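You operate a simulated robot arm through the tools that you are given. There is no shell and no other tool. Be economical: measure what you need, move in short steps, check, and stop when the job is done.

You are at the controls of a simulated robot arm. One attempt, no reset.

TASK
Brush the mud off the grey boot's toe cap, then wax the cap.
Fine: brush and duster go back; leave the other boot. Set down upright: black boot brush. A coat counts when it lies all over at full strength: go over it till it gets no stronger. What is to be rubbed or washed off counts as gone when no trace of it is left.

Only the result counts: the job must be done as asked and must still hold three seconds after the hand-in. Knocking over, shifting, dropping, spilling or breaking anything else fails it. Lids that push on must go on centred and level and be pressed home; caps that screw on are set level and turned clockwise until they are tight.

THE ROBOT
A 6-joint arm with a two-finger parallel gripper, fixed in place. Base frame: the origin is at the foot of the arm, x ahead of it, y to its left, z up; the work surface is at about z = 780. Units: mm, rad, N and s.
With the tool pointing down near the work surface it reaches from about 200 to 840 mm from the base axis. Its first joint turns from -2.897 to 2.897 rad. Payload 3.91 kg.
The TCP is the grasp point between the finger pads, 30 mm short of the fingertips. In the tool frame z runs along the fingers and y along their closing line. The gripper opens to 110 mm. The fingers are 20 mm wide and 10 mm thick; the gripper's body (48 by 112 mm) begins 55 mm behind the TCP.
Orientation is that of the tool frame in the base frame, as [roll, pitch, yaw] about the fixed x, y, z axes, in that order (R = Rz(yaw) Ry(pitch) Rx(roll)). With the fingers straight down and closing along the base's y, the tool's x points along the base's -x, its y along +y and its z along -z.

THE INTERFACE
- The arm moves only by the tool play_rows. Its argument "moves" is one flat list of numbers, 7 for each row, row after row: the shift along the tool's x, y, z in mm, then the turn, a rotation vector about the tool's x, y, z in rad, then the opening, from 0 (shut) to 1 (fully open). In form: [tx, ty, tz, rx, ry, rz, jaw, tx, ty, tz, rx, ry, rz, jaw, ...]. A call has 1 to 20 rows; each row shifts and turns the commanded pose from where the row before left it, along the tool's axes as they then stand. Rows are played at 5 a second. More than 50 mm and 0.15 rad between two rows, or a gripper value outside its range, and nothing of the call is played. Where a pose cannot be reached the arm comes as near as it can. A force on the tool above 90 N (or 10 N above the force at the start of the call, whichever is more), or a blocked arm, ends the call early, and 0.2 s more pass. The fingers move at their own pace (about 108 mm/s each) and stop on an object; they squeeze with about 23 N. The grip force told is the motor's: it shows also when the fingers shut on nothing. Time passes only in rows, and 0.2 s behind the last, so rows that do not move let the fingers close. The reply holds the time, the measured pose of the TCP, the force on the tool along the base axes, the opening and the grip force, in the units named above and with some noise, with the torque about the TCP (base axes, N m) and any sound that the robot's microphone picked up, and new pictures: "pictures" is both (left out), scene, wrist or none.
- Cameras (640 x 400 px; columns grow to the right, rows downward): "scene" is fixed at [49.7, 500.6, 1588.8]; the picture's right is [-0.66, -0.75, 0.00], its down [-0.58, 0.51, -0.64] and it looks along [0.48, -0.42, -0.77] (base axes); focal length 328 px, centre (320, 200). "wrist" rides on the gripper at [77, 7, -114] in the tool frame; the picture's right is [-0.09, 1.00, 0.00], its down [-0.80, -0.07, -0.59] and it looks along [-0.59, -0.05, 0.80] (tool axes); focal length 270 px, centre (320, 200). There is no depth. A picture from a camera that has moved, and an enlarged one, comes with that camera's place and axes in the base frame and with its lens.
- move_column(by): slides the trunk up (or, below 0, down) by that many mm; the arm rides with it, the base frame stays. It gives what a move gives, with no picture.
- zoom(camera, box): a new picture of the part [left, top, right, bottom] of that camera's present view, enlarged. The clock stands still meanwhile.
- close_job(): hands the job in; it is judged then, once.

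Work in short steps. Places have to be worked out from the pictures, the camera data and where the tool is seen: move nearer, look again, correct. Check each grasp and each placing, and mend what went wrong. You have 120 turns and 200 pictures in all, those below and enlarged ones among them. Open the gripper and draw the arm clear of the work before you hand the job in, unless the task says otherwise; then end with one line.

The tools are called after ">>>" by a JSON object that holds its "method" and its "body". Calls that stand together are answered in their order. play_rows: Moves the arm, as the interface text tells. Its arguments: {"type":"object","properties":{"moves":{"type":"array","items":{"type":"number"}},"pictures":{"type":"string","enum":["both","scene","wrist","none"]}},"required":["moves"]} The other tools are called the same way: move_column (by) slides the trunk up or down; zoom (camera, box) takes an enlarged picture of a part of a camera's view; close_job () hands the job in.

At the start:

```text
t: 0.0
position: [398.4, -59.3, 1148.5]
tool_rot: [3.142, 0.0, -3.141]
force: [0.4, -0.1, -0.1]
moment: [0.03, -0.02, 0.0]
width: 109.8
grip_force: 0.1
trunk travel left (down, up): [-475.0, 65.0]
```

scene: 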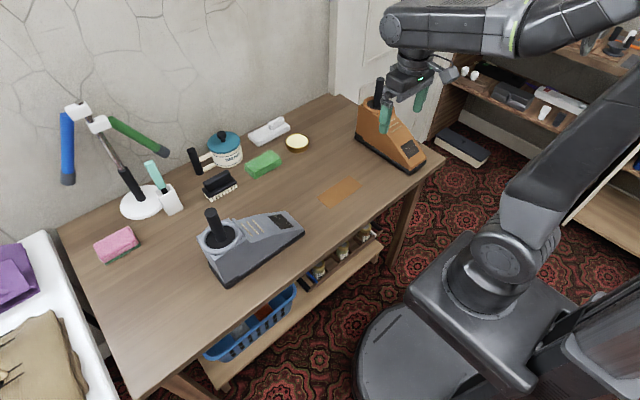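
wrist: 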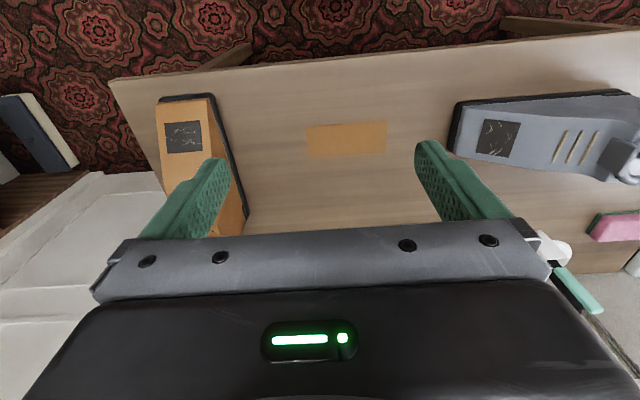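

I'll look closer at the table objects before moving.

>>> {"method": "zoom", "body": {"camera": "scene", "box": [180, 100, 340, 200]}}

>>> {"method": "zoom", "body": {"camera": "scene", "box": [180, 180, 340, 280]}}

>>> {"method": "zoom", "body": {"camera": "scene", "box": [60, 150, 220, 250]}}

```text
4.00 times, centred on (260, 150) of scene
camera zoom: at [49.7, 500.6, 1588.8], right [-0.66, -0.75, 0.0], down [-0.58, 0.51, -0.64], along [0.48, -0.42, -0.77], focal length 1313 px, centre (560, 400)
```

zoom: 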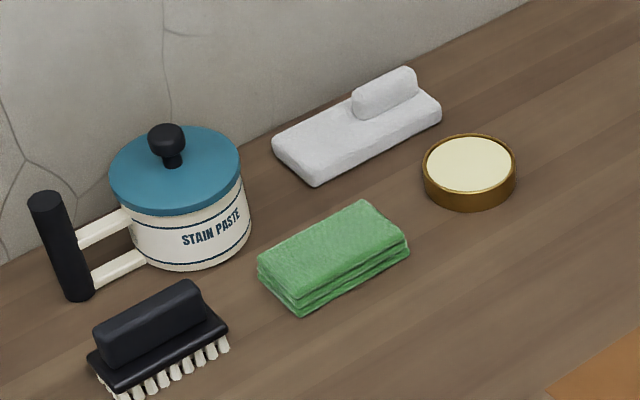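

```text
4.00 times, centred on (260, 230) of scene
camera zoom: at [49.7, 500.6, 1588.8], right [-0.66, -0.75, 0.0], down [-0.58, 0.51, -0.64], along [0.48, -0.42, -0.77], focal length 1313 px, centre (560, 80)
```

zoom: 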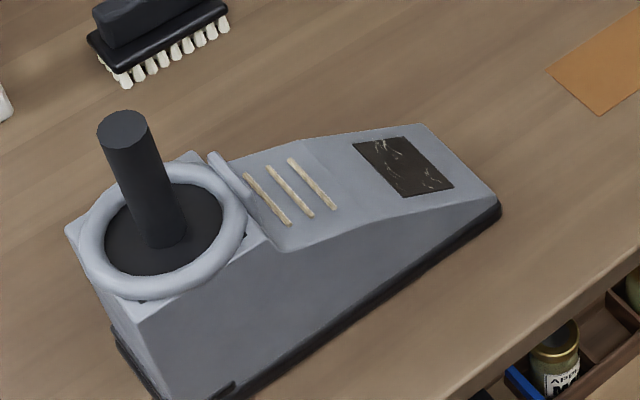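

```text
4.00 times, centred on (140, 200) of scene
camera zoom: at [49.7, 500.6, 1588.8], right [-0.66, -0.75, 0.0], down [-0.58, 0.51, -0.64], along [0.48, -0.42, -0.77], focal length 1313 px, centre (1040, 200)
```

zoom: 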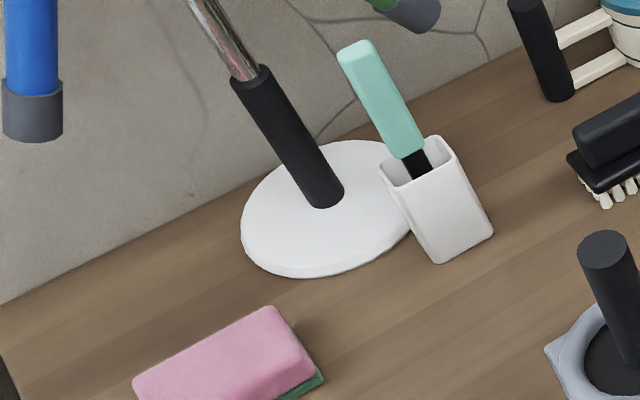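

The items to use sit at the back of the table (brush ~[800,274], green cloth ~[805,103], wax tin ~[805,-49], white padded block ~[915,-10]). I'll move the wrist camera closer to identify which is the duster.

>>> {"method": "play_rows", "body": {"moves": [-37.5, 15, 15, 0, 0, 0, 1, -37.5, 15, 15, 0, 0, 0, 1, -37.5, 15, 15, 0, 0, 0, 1, -37.5, 15, 15, 0, 0, 0, 1, -37.5, 15, 15, 0, 0, 0, 1, -37.5, 15, 15, 0, 0, 0, 1, -37.5, 15, 15, 0, 0, 0, 1, 0, 0, 0, 0, 0, 0, 1]}}

```text
t: 1.8
position: [659.6, 47.2, 1042.9]
tool_rot: [-3.141, 0.001, -3.14]
force: [0.1, 0.2, 0.1]
moment: [0.0, -0.02, 0.01]
width: 110.1
grip_force: 0.0
trunk travel left (down, up): [-475.0, 65.0]
camera wrist: at [583.1, 53.6, 1155.9], right [0.09, 1.0, 0.0], down [0.8, -0.07, 0.59], along [0.59, -0.05, -0.8], focal length 270 px, centre (320, 200)
```

scene: 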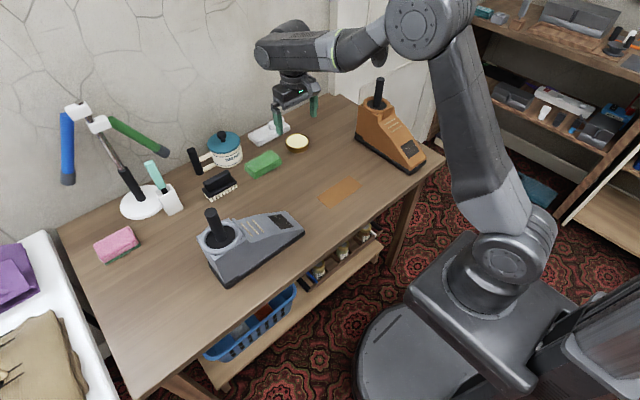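
wrist: 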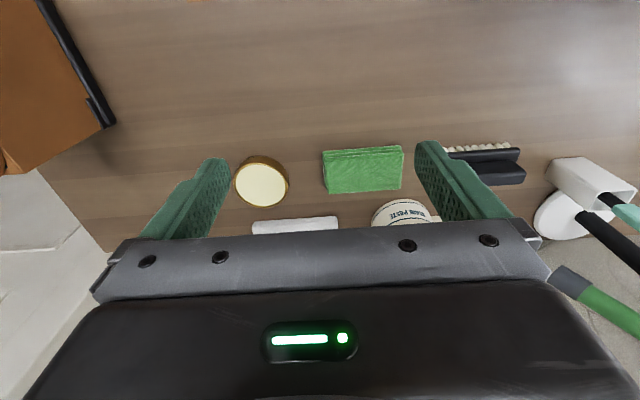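

The white block hides behind the gripper. I go 90 mm further ahead to see it.

>>> {"method": "play_rows", "body": {"moves": [-40, -15, 0, 0, 0, 0, 1, -40, -15, 0, 0, 0, 0, 1, -20, -15, 0, 0, 0, 0, 1, 0, 0, 0, 0, 0, 0, 1], "pictures": "wrist"}}

```text
t: 2.8
position: [761.0, -0.4, 1043.2]
tool_rot: [3.141, -0.001, -3.14]
force: [-0.1, 0.3, 0.0]
moment: [0.01, 0.02, -0.02]
width: 110.3
grip_force: 0.1
trunk travel left (down, up): [-475.0, 65.0]
camera wrist: at [683.9, 6.8, 1156.5], right [0.09, 1.0, 0.0], down [0.8, -0.07, 0.59], along [0.59, -0.05, -0.8], focal length 270 px, centre (320, 200)
```

wrist: 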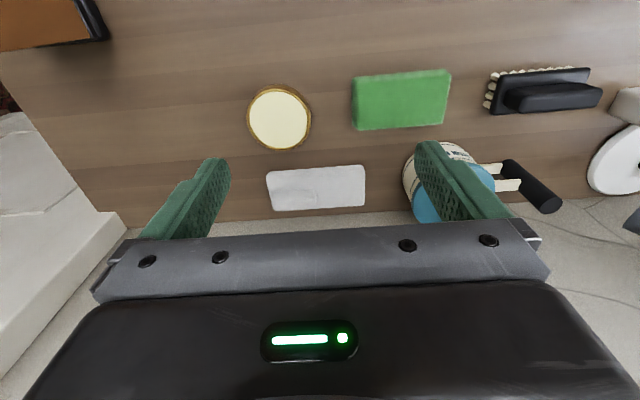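

>>> {"method": "zoom", "body": {"camera": "wrist", "box": [230, 60, 470, 220]}}

>>> {"method": "zoom", "body": {"camera": "scene", "box": [230, 100, 320, 180]}}

```text
2.50 times, centred on (350, 140) of wrist
camera zoom: at [683.9, 6.8, 1156.5], right [0.09, 1.0, 0.0], down [0.8, -0.07, 0.59], along [0.59, -0.05, -0.8], focal length 676 px, centre (245, 350)
```

zoom: 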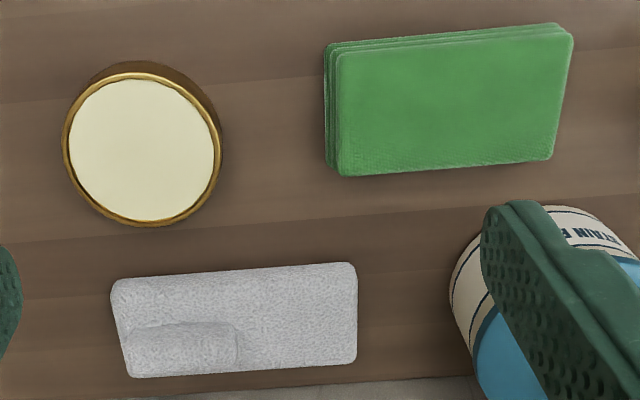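

```text
5.00 times, centred on (275, 140) of scene
camera zoom: at [49.7, 500.6, 1588.8], right [-0.66, -0.75, 0.0], down [-0.58, 0.51, -0.64], along [0.48, -0.42, -0.77], focal length 1641 px, centre (545, 500)
```

zoom: 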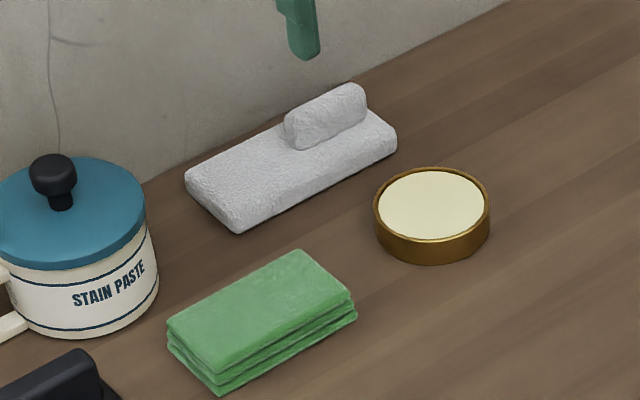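

The green folded cloth, laid by the wax tin and within reach, looks like the duster; the white terry block is out of reach (~923). Now a closer look at the grey boot's toe.

>>> {"method": "play_rows", "body": {"moves": [32, 30, 10, 0, 0, 0, 1, 32, 30, 10, 0, 0, 0, 1, 32, 30, 10, 0, 0, 0, 1, 32, 30, 10, 0, 0, 0, 1, 32, 30, 10, 0, 0, 0, 1, 32, 30, 10, 0, 0, 0, 1, 40, 30, 0, 0, 0, 0, 1, 0, 0, 0, 0, 0, 0, 1]}}

```text
t: 4.6
position: [530.8, 210.5, 982.6]
tool_rot: [-3.141, 0.0, 3.141]
force: [-0.3, -0.4, 0.3]
moment: [0.01, 0.01, -0.02]
width: 110.0
grip_force: 0.0
trunk travel left (down, up): [-475.0, 65.0]
camera wrist: at [454.2, 216.4, 1095.5], right [0.09, 1.0, 0.0], down [0.8, -0.07, 0.59], along [0.59, -0.05, -0.8], focal length 270 px, centre (320, 200)
```

scene: 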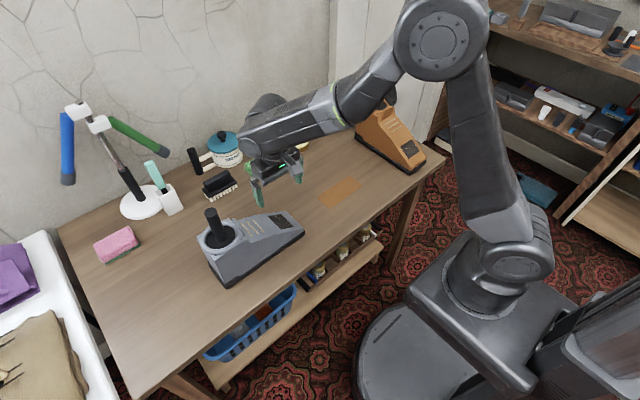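
wrist: 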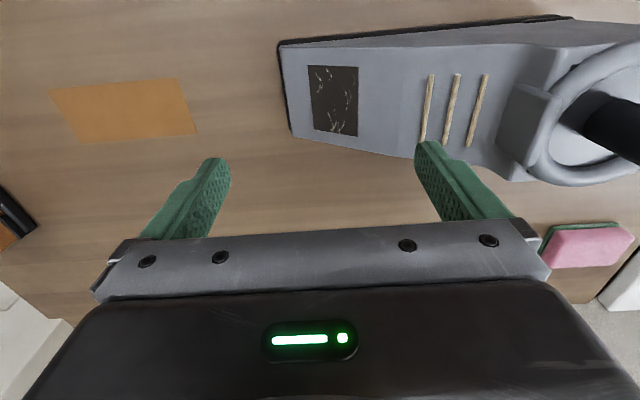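

>>> {"method": "zoom", "body": {"camera": "wrist", "box": [260, 20, 420, 170]}}

>>> {"method": "zoom", "body": {"camera": "scene", "box": [240, 190, 320, 250]}}

```text
2.67 times, centred on (340, 95) of wrist
camera zoom: at [454.2, 216.4, 1095.5], right [0.09, 1.0, 0.0], down [0.8, -0.07, 0.59], along [0.59, -0.05, -0.8], focal length 721 px, centre (267, 480)
```

zoom: 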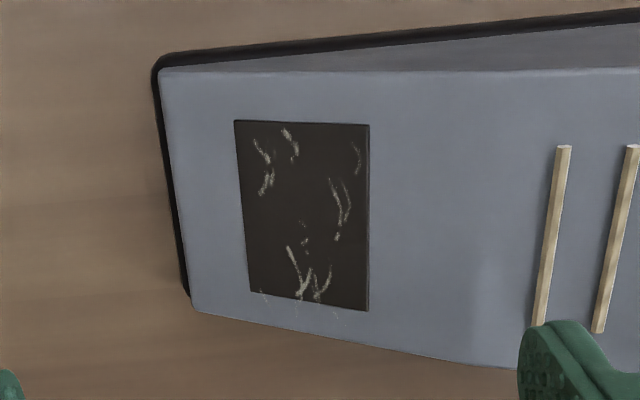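

```text
6.67 times, centred on (280, 220) of scene
camera zoom: at [49.7, 500.6, 1588.8], right [-0.66, -0.75, 0.0], down [-0.58, 0.51, -0.64], along [0.48, -0.42, -0.77], focal length 2188 px, centre (587, 67)
```

zoom: 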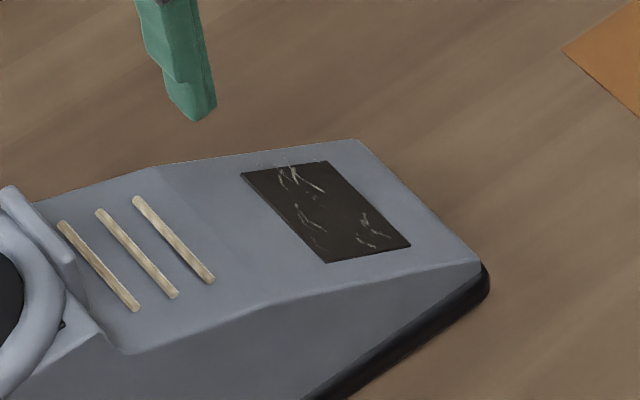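

The cap is the black patch (about x 502–566, y 201–245, rising from z≈821 to 846 toward +y, roughly 30° slope) with pale mud streaks. Now I move toward the brush for a close view.

>>> {"method": "play_rows", "body": {"moves": [-40, 12, -4, 0, 0, 0, 1, -40, 12, -4, 0, 0, 0, 1, -40, 12, -4, 0, 0, 0, 1, -40, 12, -4, 0, 0, 0, 1, -40, 12, -4, 0, 0, 0, 1, 0, 0, 0, 0, 0, 0, 1], "pictures": "wrist"}}

>>> {"method": "zoom", "body": {"camera": "wrist", "box": [240, 80, 420, 200]}}

```text
t: 6.0
position: [731.2, 270.6, 1003.3]
tool_rot: [-3.14, 0.0, -3.141]
force: [-0.9, -0.9, -0.1]
moment: [0.02, 0.0, -0.02]
width: 110.1
grip_force: 0.1
trunk travel left (down, up): [-475.0, 65.0]
camera wrist: at [654.2, 277.3, 1116.1], right [0.09, 1.0, 0.0], down [0.8, -0.07, 0.59], along [0.59, -0.05, -0.8], focal length 270 px, centre (320, 200)
```

wrist: 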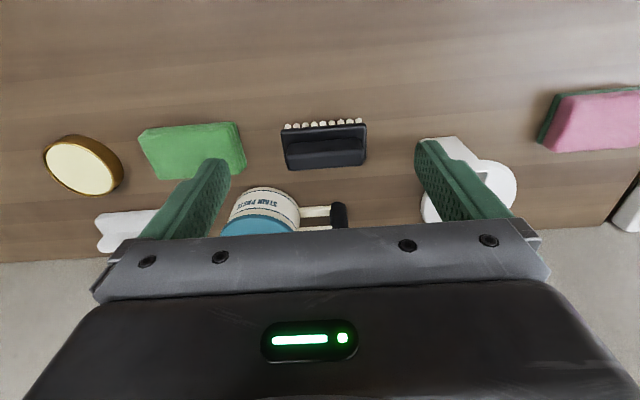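

```text
3.33 times, centred on (330, 140) of wrist
camera zoom: at [654.2, 277.3, 1116.1], right [0.09, 1.0, 0.0], down [0.8, -0.07, 0.59], along [0.59, -0.05, -0.8], focal length 901 px, centre (287, 400)
```

zoom: 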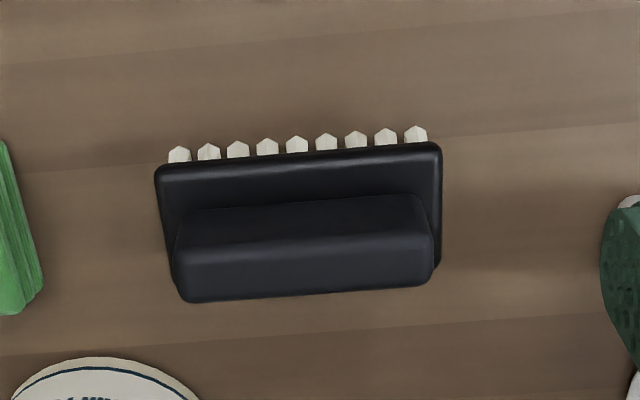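

>>> {"method": "zoom", "body": {"camera": "scene", "box": [195, 160, 245, 210]}}

```text
8.00 times, centred on (220, 185) of scene
camera zoom: at [49.7, 500.6, 1588.8], right [-0.66, -0.75, 0.0], down [-0.58, 0.51, -0.64], along [0.48, -0.42, -0.77], focal length 2626 px, centre (1120, 320)
```

zoom: 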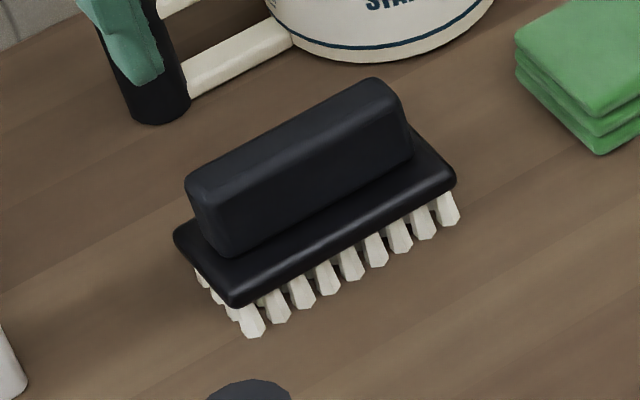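

The brush handle is a bar about 88×22 mm along base y, centred near [805, 271], top about z 843. I turn the tool by 90° so the fingers close along base x.

>>> {"method": "play_rows", "body": {"moves": [0, 0, 0, 0, 0, -0.1428, 0.6, 0, 0, 0, 0, 0, -0.1428, 0.6, 0, 0, 0, 0, 0, -0.1428, 0.6, 0, 0, 0, 0, 0, -0.1428, 0.6, 0, 0, 0, 0, 0, -0.1428, 0.6, 0, 0, 0, 0, 0, -0.1428, 0.6, 0, 0, 0, 0, 0, -0.1428, 0.6, 0, 0, 0, 0, 0, -0.1428, 0.6, 0, 0, 0, 0, 0, -0.1428, 0.6, 0, 0, 0, 0, 0, -0.1428, 0.6, 0, 0, 0, 0, 0, -0.1428, 0.6, 0, -36, 20, 0, 0, 0, 0.6, 0, -37, 20, 0, 0, 0, 0.6, 0, 0, 20, 0, 0, 0, 0.6, 0, 0, 0, 0, 0, 0, 0.6]}}

```text
t: 9.2
position: [794.9, 270.0, 942.7]
tool_rot: [-3.141, 0.0, -1.569]
force: [-0.3, 0.4, -0.4]
moment: [0.02, -0.05, 0.0]
width: 65.6
grip_force: 0.1
out of reach, approached as far as the arm can: row 13
trunk travel left (down, up): [-475.0, 65.0]
camera wrist: at [788.6, 192.4, 1056.2], right [-1.0, 0.09, 0.0], down [0.07, 0.8, 0.59], along [0.05, 0.59, -0.8], focal length 270 px, centre (320, 200)
```

scene: 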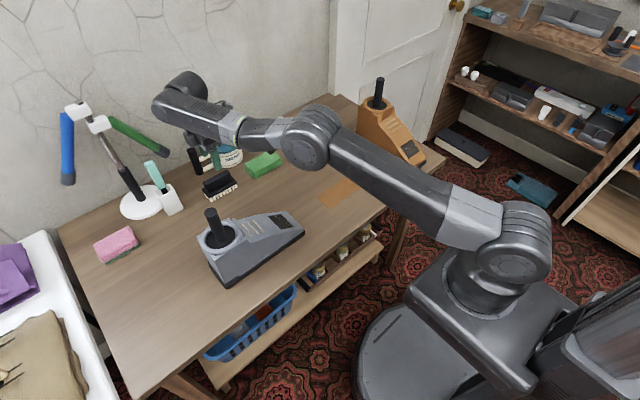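
wrist: 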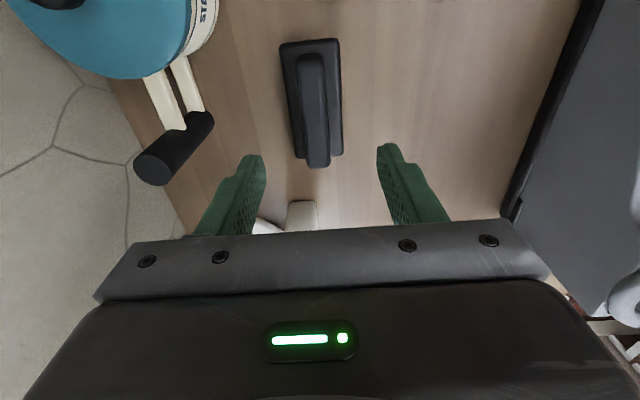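

At full stretch, x≈795 is reached; the handle bar computes to x≈799, y 224–310. Lowering the trunk should give more reach.

>>> {"method": "move_column", "body": {"by": -60}}

```text
t: 10.2
position: [794.7, 269.9, 883.6]
tool_rot: [-3.141, -0.001, -1.572]
force: [0.3, -0.1, -0.9]
moment: [-0.01, 0.01, -0.02]
width: 66.0
grip_force: 0.2
trunk travel left (down, up): [-415.0, 125.0]
```

>>> {"method": "play_rows", "body": {"moves": [1, -2, 0, 0, 0, 0, 0.6, 1, -3, 0, 0, 0, 0, 0.6, 0, 0, 0, 0, 0, 0, 0.6], "pictures": "both"}}

>>> {"method": "zoom", "body": {"camera": "scene", "box": [180, 130, 260, 210]}}

```text
t: 11.0
position: [799.2, 267.3, 880.8]
tool_rot: [-3.139, 0.001, -1.569]
force: [0.2, 0.7, 0.0]
moment: [-0.01, -0.01, 0.04]
width: 66.1
grip_force: 0.0
trunk travel left (down, up): [-415.0, 125.0]
camera wrist: at [792.8, 189.7, 995.4], right [-1.0, 0.09, 0.0], down [0.07, 0.8, 0.6], along [0.05, 0.59, -0.8], focal length 270 px, centre (320, 200)
```

scene: 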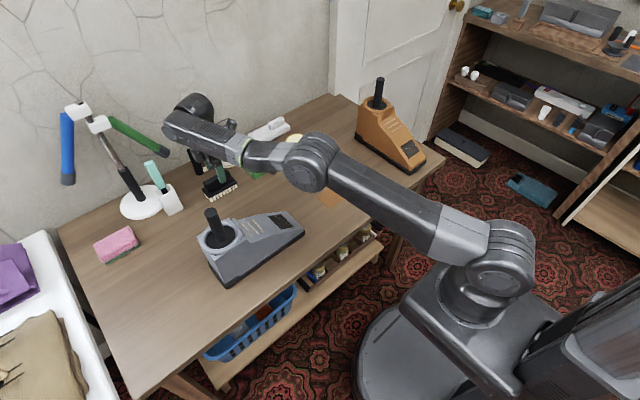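
wrist: 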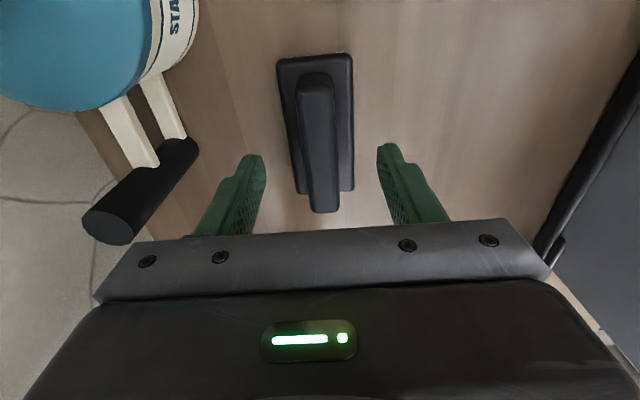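

```text
5.00 times, centred on (220, 170) of scene
camera zoom: at [49.7, 500.6, 1588.8], right [-0.66, -0.75, 0.0], down [-0.58, 0.51, -0.64], along [0.48, -0.42, -0.77], focal length 1641 px, centre (820, 350)
```

zoom: 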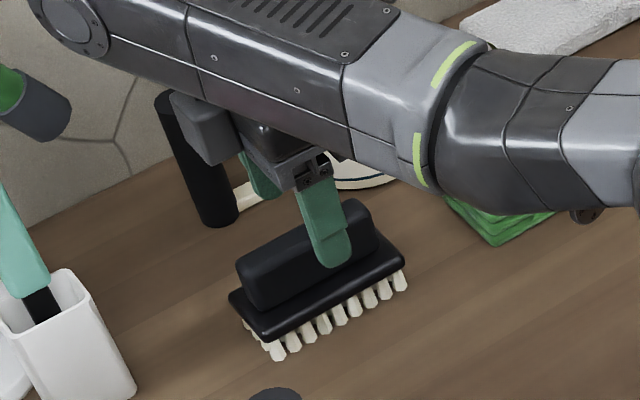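

Fingers straddle the bar centrally. Lowering to z≈849 and closing.

>>> {"method": "play_rows", "body": {"moves": [0, 0, 12, 0, 0, 0, 0.6, 0, 0, 12, 0, 0, 0, 0.6, 0, 0, 8, 0, 0, 0, 0.6, 0, 0, 0, 0, 0, 0, 0.6], "pictures": "wrist"}}

>>> {"method": "zoom", "body": {"camera": "scene", "box": [190, 140, 250, 210]}}

```text
t: 12.0
position: [800.0, 268.3, 849.3]
tool_rot: [3.14, 0.0, -1.572]
force: [-0.7, 0.0, -0.3]
moment: [-0.02, 0.0, 0.01]
width: 66.2
grip_force: 0.0
trunk travel left (down, up): [-415.0, 125.0]
camera wrist: at [793.3, 191.2, 962.9], right [-1.0, 0.09, 0.0], down [0.07, 0.8, 0.59], along [0.05, 0.59, -0.8], focal length 270 px, centre (320, 200)
```

wrist: 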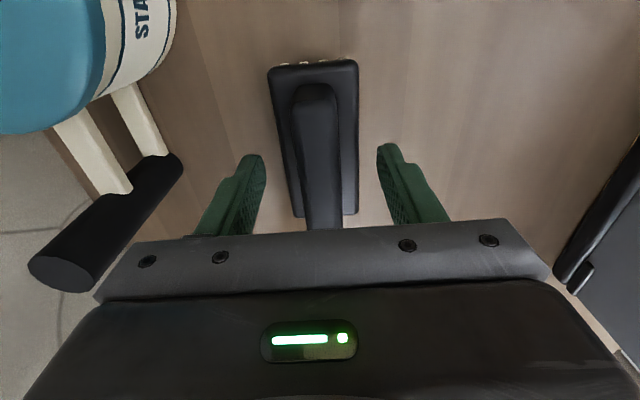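

```text
5.71 times, centred on (220, 175) of scene
camera zoom: at [49.7, 500.6, 1588.8], right [-0.66, -0.75, 0.0], down [-0.58, 0.51, -0.64], along [0.48, -0.42, -0.77], focal length 1876 px, centre (891, 343)
```

zoom: 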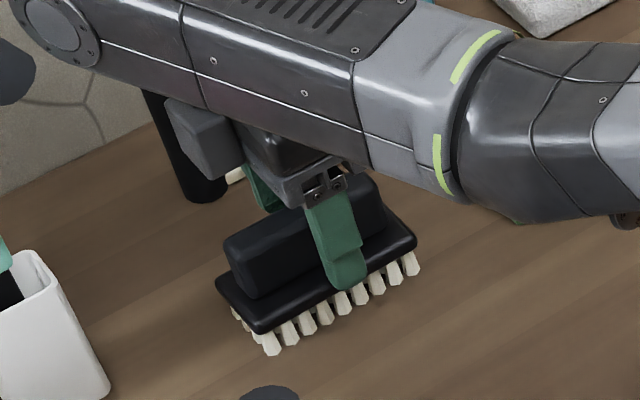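

>>> {"method": "play_rows", "body": {"moves": [0, 0, 0, 0, 0, 0, 0.35, 0, 0, 0, 0, 0, 0, 0.0, 0, 0, 0, 0, 0, 0, 0, 0, 0, 0, 0, 0, 0, 0], "pictures": "wrist"}}

>>> {"method": "zoom", "body": {"camera": "scene", "box": [190, 140, 250, 210]}}

```text
t: 13.0
position: [799.6, 269.5, 850.0]
tool_rot: [-3.141, -0.001, -1.572]
force: [0.3, -0.2, -0.2]
moment: [-0.02, 0.0, 0.01]
width: 21.8
grip_force: 22.9
trunk travel left (down, up): [-415.0, 125.0]
camera wrist: at [793.3, 191.2, 963.1], right [-1.0, 0.09, 0.0], down [0.07, 0.8, 0.59], along [0.05, 0.59, -0.8], focal length 270 px, centre (320, 200)
```

wrist: 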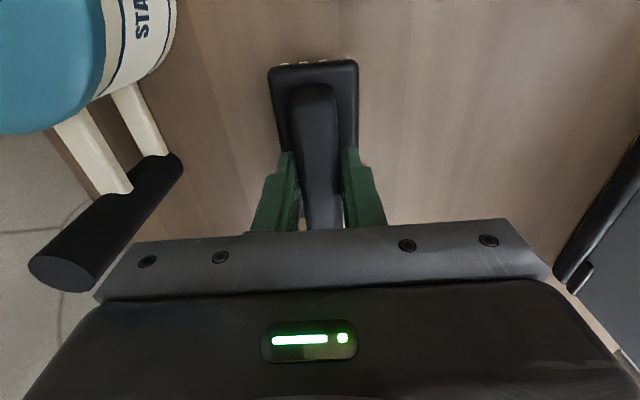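

```text
5.71 times, centred on (220, 175) of scene
camera zoom: at [49.7, 500.6, 1588.8], right [-0.66, -0.75, 0.0], down [-0.58, 0.51, -0.64], along [0.48, -0.42, -0.77], focal length 1876 px, centre (891, 343)
```

zoom: 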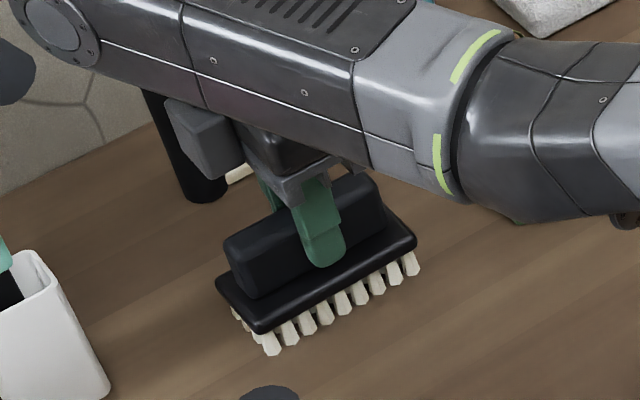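

The brush is gripped (22 mm wide, TCP 70 mm above the bristle tips). I lift it, bring it over the toe, and turn it back so its length lies along base x.

>>> {"method": "play_rows", "body": {"moves": [0, 0, -10, 0, 0, 0, 0, 0, 0, -40, 0, 0, 0, 0, 0, 20, -40, 0, 0, 0, 0, 11, 40, 0, 0, 0, 0, 0, 11, 40, 0, 0, 0, 0, 0, 11, 40, 0, 0, 0, 0, 0, 11, 40, 0, 0, 0, 0, 0, 11, 40, 0, 0, 0, 0, 0, 11, 40, 0, 0, 0, 0, 0, 11, 6, 0, 0, 0, 0, 0, 0, 0, 0, 0, 0, 0, 0], "pictures": "scene"}}

>>> {"method": "play_rows", "body": {"moves": [0, 0, 0, 0, 0, 0.1428, 0, 0, 0, 0, 0, 0, 0.1428, 0, 0, 0, 0, 0, 0, 0.1428, 0, 0, 0, 0, 0, 0, 0.1428, 0, 0, 0, 0, 0, 0, 0.1428, 0, 0, 0, 0, 0, 0, 0.1428, 0, 0, 0, 0, 0, 0, 0.1428, 0, 0, 0, 0, 0, 0, 0.1428, 0, 0, 0, 0, 0, 0, 0.1428, 0, 0, 0, 0, 0, 0, 0.1428, 0, 0, 0, 0, 0, 0, 0.1428, 0, 0, 0, 0, 0, 0, 0, 0]}}

```text
t: 15.4
position: [533.2, 188.0, 941.8]
tool_rot: [-3.141, 0.0, -1.571]
force: [0.1, -1.0, -1.1]
moment: [-0.01, 0.02, -0.01]
width: 21.8
grip_force: 22.7
out of reach, approached as far as the arm can: row 2
trunk travel left (down, up): [-415.0, 125.0]
```

scene: 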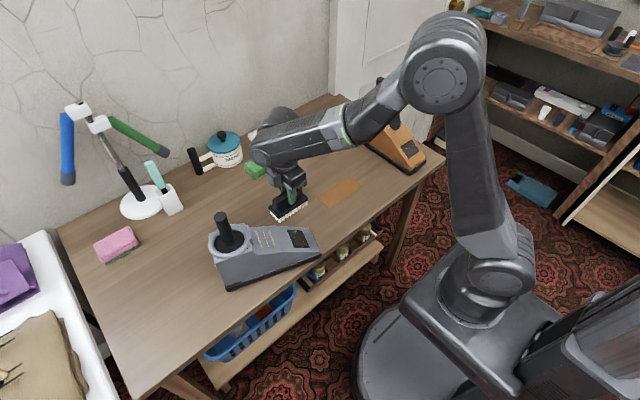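

```text
t: 18.0
position: [531.2, 191.2, 939.4]
tool_rot: [3.142, -0.001, -3.141]
force: [-0.3, 0.0, -1.8]
moment: [0.01, 0.0, 0.03]
width: 21.7
grip_force: 23.2
trunk travel left (down, up): [-415.0, 125.0]
camera wrist: at [453.4, 196.7, 1053.9], right [0.09, 1.0, 0.0], down [0.8, -0.07, 0.59], along [0.59, -0.05, -0.8], focal length 270 px, centre (320, 200)
```

scene: 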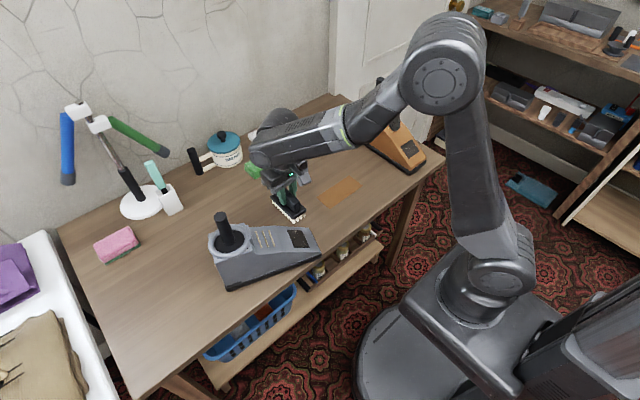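
wrist: 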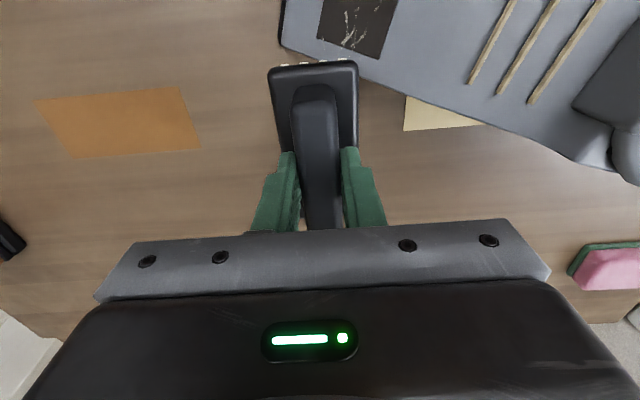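

The grey boot appears to have turned: its toe now points differently than before. I take a closer look before doing anything else.

>>> {"method": "zoom", "body": {"camera": "scene", "box": [190, 180, 350, 300]}}

>>> {"method": "zoom", "body": {"camera": "wrist", "box": [260, 0, 640, 200]}}

```text
3.33 times, centred on (270, 240) of scene
camera zoom: at [49.7, 500.6, 1588.8], right [-0.66, -0.75, 0.0], down [-0.58, 0.51, -0.64], along [0.48, -0.42, -0.77], focal length 1094 px, centre (487, 67)
```

zoom: 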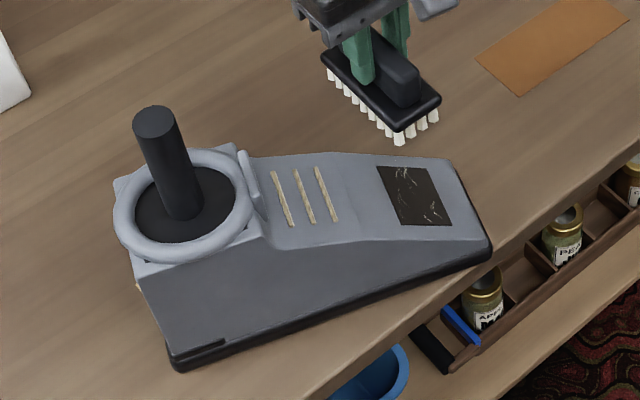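

```text
1.68 times, centred on (450, 100) of wrist
camera zoom: at [453.4, 196.7, 1053.9], right [0.09, 1.0, 0.0], down [0.8, -0.07, 0.59], along [0.59, -0.05, -0.8], focal length 455 px, centre (101, 368)
```

zoom: 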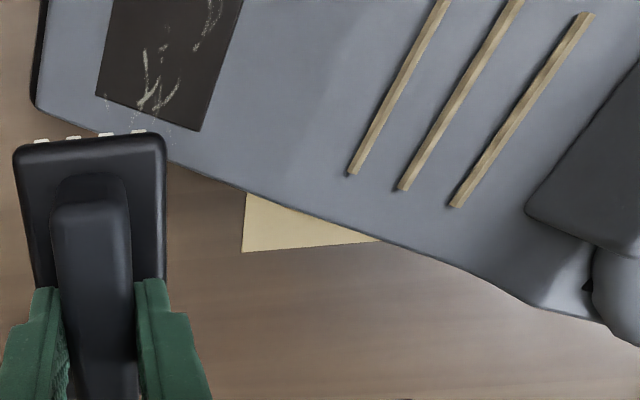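

The toe swung toward −x (brush must have clipped it while the lift lagged at full stretch). I'll do the work at the boot's present pose and afterwards put the boot back straight. First, re-measure the patch: move the arm up and back for a clear wrist view.

>>> {"method": "play_rows", "body": {"moves": [0, -20, -30, 0, 0, 0, 0, 30, -20, 0, 0, 0, 0, 0, 30, -20, 0, 0, 0, 0, 0, 30, 0, 0, 0, 0, 0, 0, 0, 0, 0, 0, 0, 0, 0]}}

>>> {"method": "zoom", "body": {"camera": "scene", "box": [260, 210, 330, 260]}}

>>> {"method": "zoom", "body": {"camera": "wrist", "box": [360, 40, 560, 180]}}

```text
t: 19.2
position: [438.4, 128.5, 971.8]
tool_rot: [-3.141, 0.0, -3.14]
force: [-0.3, 0.0, -1.1]
moment: [0.01, 0.01, 0.03]
width: 21.4
grip_force: 23.3
trunk travel left (down, up): [-415.0, 125.0]
camera wrist: at [361.7, 136.4, 1084.8], right [0.09, 1.0, 0.0], down [0.8, -0.07, 0.59], along [0.59, -0.05, -0.8], focal length 270 px, centre (320, 200)
```

scene: 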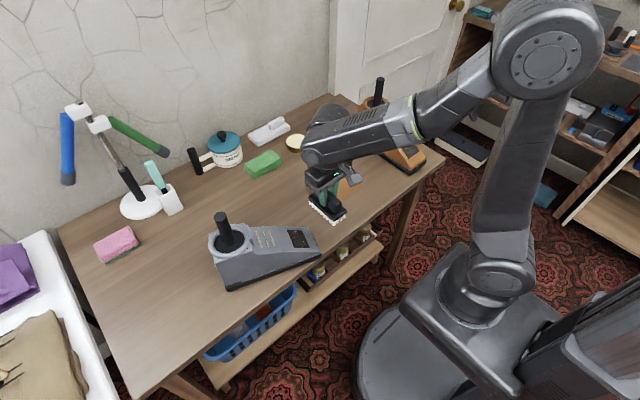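
wrist: 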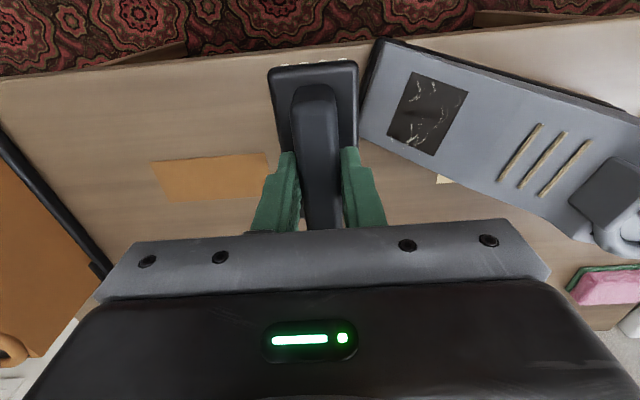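

```text
8.00 times, centred on (295, 235) of scene
camera zoom: at [49.7, 500.6, 1588.8], right [-0.66, -0.75, 0.0], down [-0.58, 0.51, -0.64], along [0.48, -0.42, -0.77], focal length 2626 px, centre (520, -80)
```

zoom: 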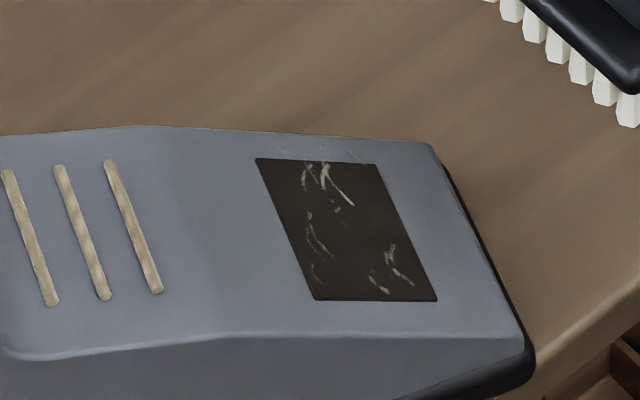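

```text
2.86 times, centred on (460, 110) of wrist
camera zoom: at [361.7, 136.4, 1084.8], right [0.09, 1.0, 0.0], down [0.8, -0.07, 0.59], along [0.59, -0.05, -0.8], focal length 772 px, centre (-80, 457)
```

zoom: 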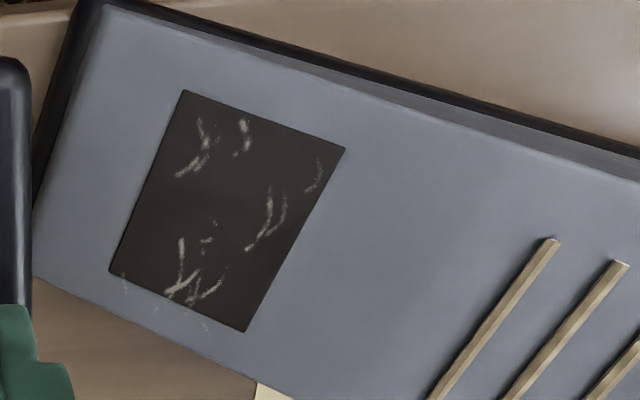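

Corners triangulate to a boot yaw of −19.3°, patch centre ≈ [455, 225, 838], 60×50 mm, slope ≈31°. I orient the brush normal to the cap and come to a hover 30 mm off it.

>>> {"method": "play_rows", "body": {"moves": [0, 0, 0, 0, 0, 0.1123, 0, 0, 0, 0, 0, 0, 0.1123, 0, 0, 0, 0, 0, 0, 0.1123, 0, 0, 0, 0, -0.1353, 0, 0, 0, 0, 0, 0, -0.1353, 0, 0, 0, 0, 0, 0, -0.1353, 0, 0, 0, 0, 0, 0, -0.1353, 0, 0, 0, 8, 7, 32, 0, 0, 0, 0, 8, 7, 32, 0, 0, 0, 0, 0, 0, 0, 0, 0, 0, 0, 0, 0, 0, 0, 0, 0, 0]}}

>>> {"method": "zoom", "body": {"camera": "scene", "box": [250, 180, 350, 260]}}

```text
t: 21.6
position: [442.6, 177.3, 921.2]
tool_rot: [2.602, 0.0, 2.807]
force: [0.0, 0.0, -1.2]
moment: [-0.05, -0.01, 0.01]
width: 21.5
grip_force: 23.4
trunk travel left (down, up): [-415.0, 125.0]
camera wrist: at [352.2, 151.6, 1021.4], right [0.36, 0.78, 0.51], down [0.64, -0.61, 0.47], along [0.68, 0.15, -0.72], focal length 270 px, centre (320, 200)
```

scene: 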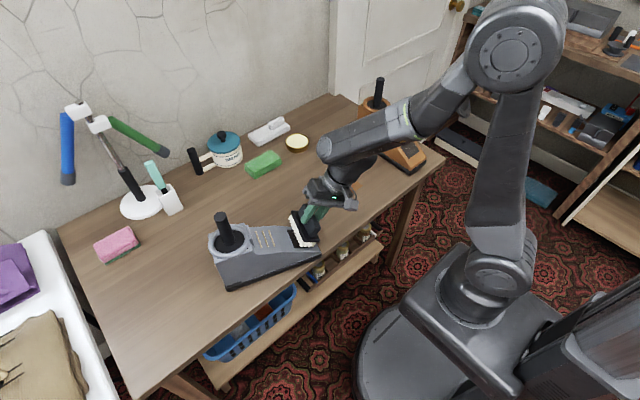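
wrist: 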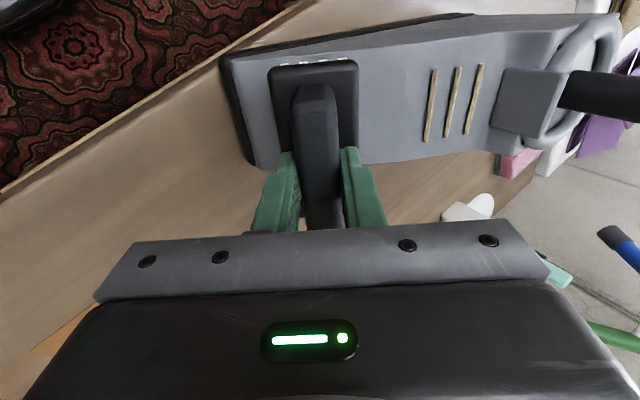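

```text
5.00 times, centred on (300, 220) of scene
camera zoom: at [49.7, 500.6, 1588.8], right [-0.66, -0.75, 0.0], down [-0.58, 0.51, -0.64], along [0.48, -0.42, -0.77], focal length 1641 px, centre (420, 100)
```

zoom: 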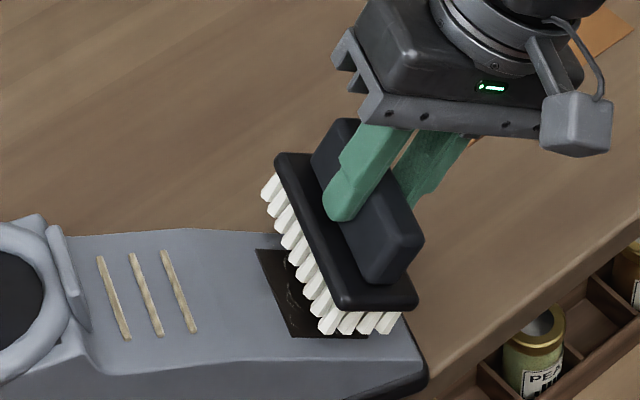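

Alignment looks right: about 26 mm off. Closing in.

>>> {"method": "play_rows", "body": {"moves": [0, 0, 10, 0, 0, 0, 0, 0, 0, 9, 0, 0, 0, 0, 0, 0, 0, 0, 0, 0, 0], "pictures": "none"}}

>>> {"method": "zoom", "body": {"camera": "scene", "box": [260, 200, 330, 260]}}

```text
t: 22.4
position: [444.6, 186.5, 905.4]
tool_rot: [2.599, 0.0, 2.805]
force: [0.5, -2.7, 6.0]
moment: [0.32, 0.14, 0.02]
width: 21.8
grip_force: 23.6
trunk travel left (down, up): [-415.0, 125.0]
```

```text
6.67 times, centred on (295, 230) of scene
camera zoom: at [49.7, 500.6, 1588.8], right [-0.66, -0.75, 0.0], down [-0.58, 0.51, -0.64], along [0.48, -0.42, -0.77], focal length 2188 px, centre (487, 0)
```

zoom: 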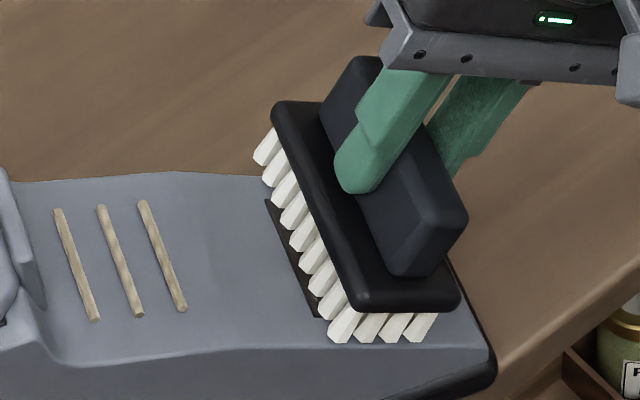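

Contact already at 7 N, but torque shows only the upslope/−x corner touches. I back off, tilt a bit more, and touch again.

>>> {"method": "play_rows", "body": {"moves": [0, 0, -5, 0, 0, 0, 0, 0, -3, 0, -0.06, 0.04, 0, 0, 0, 0, 5, 0, 0, 0, 0, 0, 0, 1, 0, 0, 0, 0, 0, 0, 0, 0, 0, 0, 0], "pictures": "none"}}

>>> {"method": "zoom", "body": {"camera": "scene", "box": [260, 200, 330, 260]}}

```text
t: 23.6
position: [443.0, 184.5, 905.2]
tool_rot: [2.538, -0.032, 2.826]
force: [-4.0, -4.2, 12.7]
moment: [-0.26, -0.37, -0.17]
width: 21.8
grip_force: 23.0
trunk travel left (down, up): [-415.0, 125.0]
```

```text
6.67 times, centred on (295, 230) of scene
camera zoom: at [49.7, 500.6, 1588.8], right [-0.66, -0.75, 0.0], down [-0.58, 0.51, -0.64], along [0.48, -0.42, -0.77], focal length 2188 px, centre (487, 0)
```

zoom: 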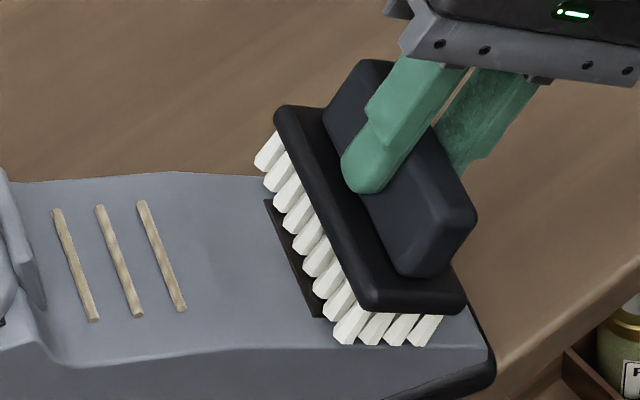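

>>> {"method": "play_rows", "body": {"moves": [0, 0, -3, 0.015, -0.021, 0, 0, 0, 0, 2.5, 0, 0, 0, 0, 0, 0, 0, 0, 0, 0, 0], "pictures": "none"}}

```text
t: 24.4
position: [443.4, 184.6, 904.8]
tool_rot: [2.557, -0.015, 2.815]
force: [0.1, -1.3, -0.4]
moment: [-0.03, 0.03, 0.01]
width: 21.8
grip_force: 23.1
trunk travel left (down, up): [-415.0, 125.0]
```

Near-zero force now with balanced torque. I press 1 mm more and make a few short strokes along the slope, watching force.

>>> {"method": "play_rows", "body": {"moves": [0, 0, 1, 0, 0, 0, 0, 0, 8, 0, 0, 0, 0, 0, 0, 8, 0, 0, 0, 0, 0, 0, -8, 0, 0, 0, 0, 0, 0, -8, 0, 0, 0, 0, 0, 0, -8, 0, 0, 0, 0, 0, 0, -8, 0, 0, 0, 0, 0, 0, 8, 0, 0, 0, 0, 0, 0, 8, 0, 0, 0, 0, 0], "pictures": "scene"}}

>>> {"method": "zoom", "body": {"camera": "scene", "box": [260, 200, 330, 260]}}

```text
t: 26.4
position: [444.3, 184.3, 903.7]
tool_rot: [2.556, -0.015, 2.814]
force: [-0.1, 0.2, -1.2]
moment: [-0.06, -0.01, 0.03]
width: 21.8
grip_force: 23.3
trunk travel left (down, up): [-415.0, 125.0]
```

scene: 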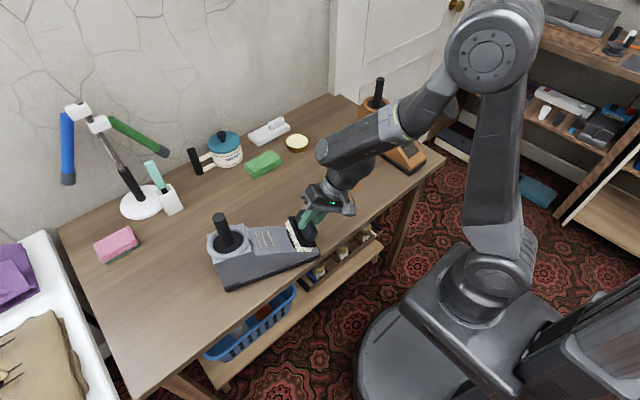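

```text
6.67 times, centred on (295, 230) of scene
camera zoom: at [49.7, 500.6, 1588.8], right [-0.66, -0.75, 0.0], down [-0.58, 0.51, -0.64], along [0.48, -0.42, -0.77], focal length 2188 px, centre (487, 0)
```

zoom: 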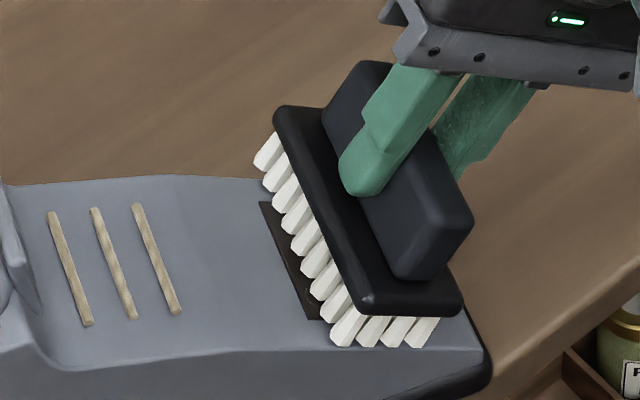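

The boot creeps slightly under pushing, so only light pressure is usable. I lift off to see the effect of this pass.

>>> {"method": "play_rows", "body": {"moves": [0, 0, -30, 0, 0, 0, 0, 0, -45, -10, 0, 0, 0, 0, 0, 0, 0, 0, 0, 0, 0], "pictures": "none"}}

>>> {"method": "zoom", "body": {"camera": "scene", "box": [260, 200, 330, 260]}}

>>> {"method": "zoom", "body": {"camera": "wrist", "box": [300, 0, 540, 180]}}

```text
t: 27.2
position: [425.5, 129.5, 915.3]
tool_rot: [2.554, -0.016, 2.816]
force: [0.0, -0.9, -1.3]
moment: [-0.02, 0.0, 0.0]
width: 21.5
grip_force: 23.1
trunk travel left (down, up): [-415.0, 125.0]
```

```text
6.67 times, centred on (295, 230) of scene
camera zoom: at [49.7, 500.6, 1588.8], right [-0.66, -0.75, 0.0], down [-0.58, 0.51, -0.64], along [0.48, -0.42, -0.77], focal length 2188 px, centre (487, 0)
```

zoom: 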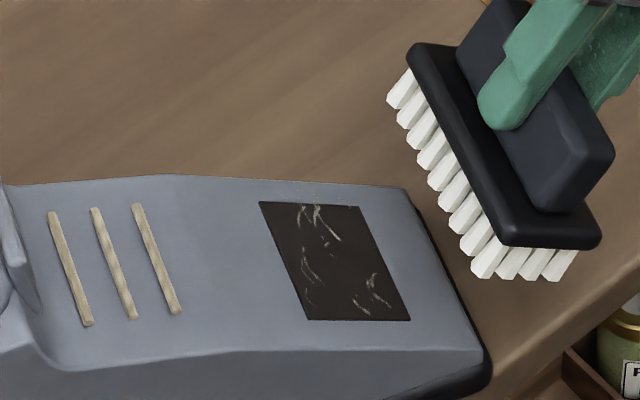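

```text
2.22 times, centred on (420, 90) of wrist
camera zoom: at [335.7, 98.1, 1014.4], right [0.36, 0.76, 0.55], down [0.64, -0.63, 0.44], along [0.68, 0.19, -0.71], focal length 601 px, centre (98, 444)
```

zoom: 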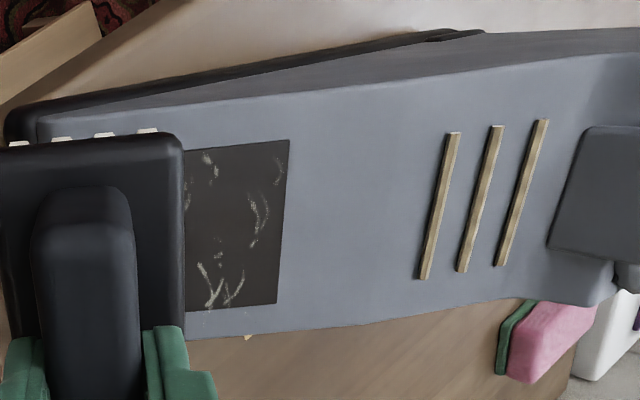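

The streaks got fainter, so it works. Next: several passes pressed only on downslope strokes to balance the push on the boot.

>>> {"method": "play_rows", "body": {"moves": [0, 45, 10, 0, 0, 0, 0, 0, 16, 29, 0, 0, 0, 0, 0, 0, 2, 0, 0, 0, 0, 0, -8, 0.5, 0, 0, 0, 0, 0, -8, 0, 0, 0, 0, 0, 0, -8, 0, 0, 0, 0, 0, 0, -8, 0, 0, 0, 0, 0, 0, 0, 0, 0, 0, 0, 0], "pictures": "none"}}

```text
t: 29.0
position: [439.5, 172.0, 892.8]
tool_rot: [2.556, -0.017, 2.815]
force: [-1.2, -2.7, 7.4]
moment: [-0.17, -0.35, -0.12]
width: 21.6
grip_force: 22.7
trunk travel left (down, up): [-415.0, 125.0]
```

About 9 N contact, good. I repeat downslope strokes a few times.

>>> {"method": "play_rows", "body": {"moves": [0, 16, -4, 0, -0.008, 0, 0, 0, 16, 0, 0, 0, 0, 0, 0, -4, 4, 0, 0, 0, 0, 0, -8, 0, 0, 0, 0, 0, 0, -8, 0, 0, 0, 0, 0, 0, -8, 0, 0, 0, 0, 0, 0, -4, 0, 0, 0, 0, 0, 0, 16, -4, 0, 0, 0, 0, 0, 16, 0, 0, 0, 0, 0, 0, -4, 4, 0, 0, 0, 0, 0, -8, 0, 0, 0, 0, 0, 0, -8, 0, 0, 0, 0, 0, 0, -8, 0, 0, 0, 0, 0, 0, -4, 0, 0, 0, 0, 0], "pictures": "none"}}

>>> {"method": "zoom", "body": {"camera": "scene", "box": [260, 200, 330, 260]}}

```text
t: 32.0
position: [440.1, 173.4, 893.0]
tool_rot: [2.555, -0.012, 2.812]
force: [0.1, -0.2, 0.1]
moment: [-0.04, 0.01, -0.02]
width: 21.9
grip_force: 22.9
trunk travel left (down, up): [-415.0, 125.0]
```

```text
6.67 times, centred on (295, 230) of scene
camera zoom: at [49.7, 500.6, 1588.8], right [-0.66, -0.75, 0.0], down [-0.58, 0.51, -0.64], along [0.48, -0.42, -0.77], focal length 2188 px, centre (487, 0)
```

zoom: 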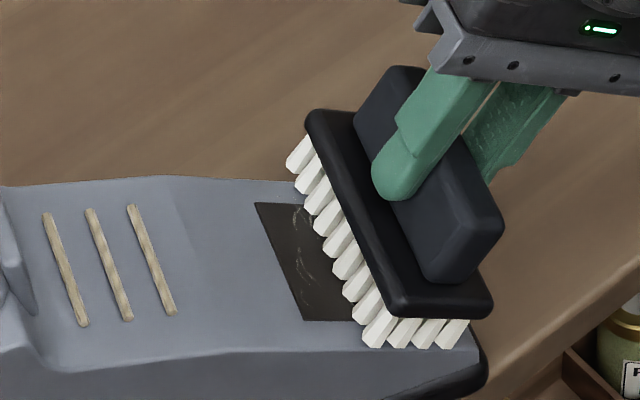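

Streaks are fading; the upper strip needs more coverage. Now short cross strokes further upslope with light pressure.

>>> {"method": "play_rows", "body": {"moves": [0, 15, -3, 0, 0, 0, 0, 0, 17, 0, 0, 0, 0, 0, 0, 0, 4.5, 0, 0, 0, 0, 8, 0, 0, 0, 0, 0, 0, -8, 0, 0, 0, 0, 0, 0, -8, 0, 0, 0, 0, 0, 0, 8, 0, 0, 0, 0, 0, 0, 8, -6, 0, 0, 0, 0, 0, -8, -6, 0, 0, 0, 0, 0, -8, -6, 0, 0, 0, 0, 0, 8, -6, 0, 0, 0, 0, 0, 0, 0, 0, 0, 0, 0, 0], "pictures": "none"}}

>>> {"method": "zoom", "body": {"camera": "scene", "box": [260, 200, 330, 260]}}

```text
t: 34.6
position: [442.4, 178.7, 895.8]
tool_rot: [2.556, -0.01, 2.813]
force: [0.1, -0.3, -0.4]
moment: [-0.04, 0.02, -0.03]
width: 21.6
grip_force: 22.7
trunk travel left (down, up): [-415.0, 125.0]
```

```text
6.67 times, centred on (295, 230) of scene
camera zoom: at [49.7, 500.6, 1588.8], right [-0.66, -0.75, 0.0], down [-0.58, 0.51, -0.64], along [0.48, -0.42, -0.77], focal length 2188 px, centre (487, 0)
```

zoom: 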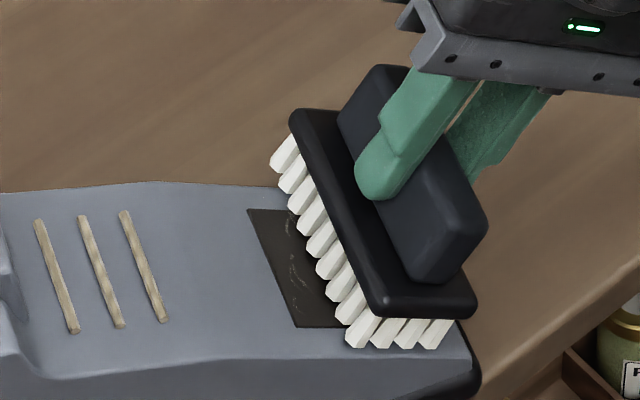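

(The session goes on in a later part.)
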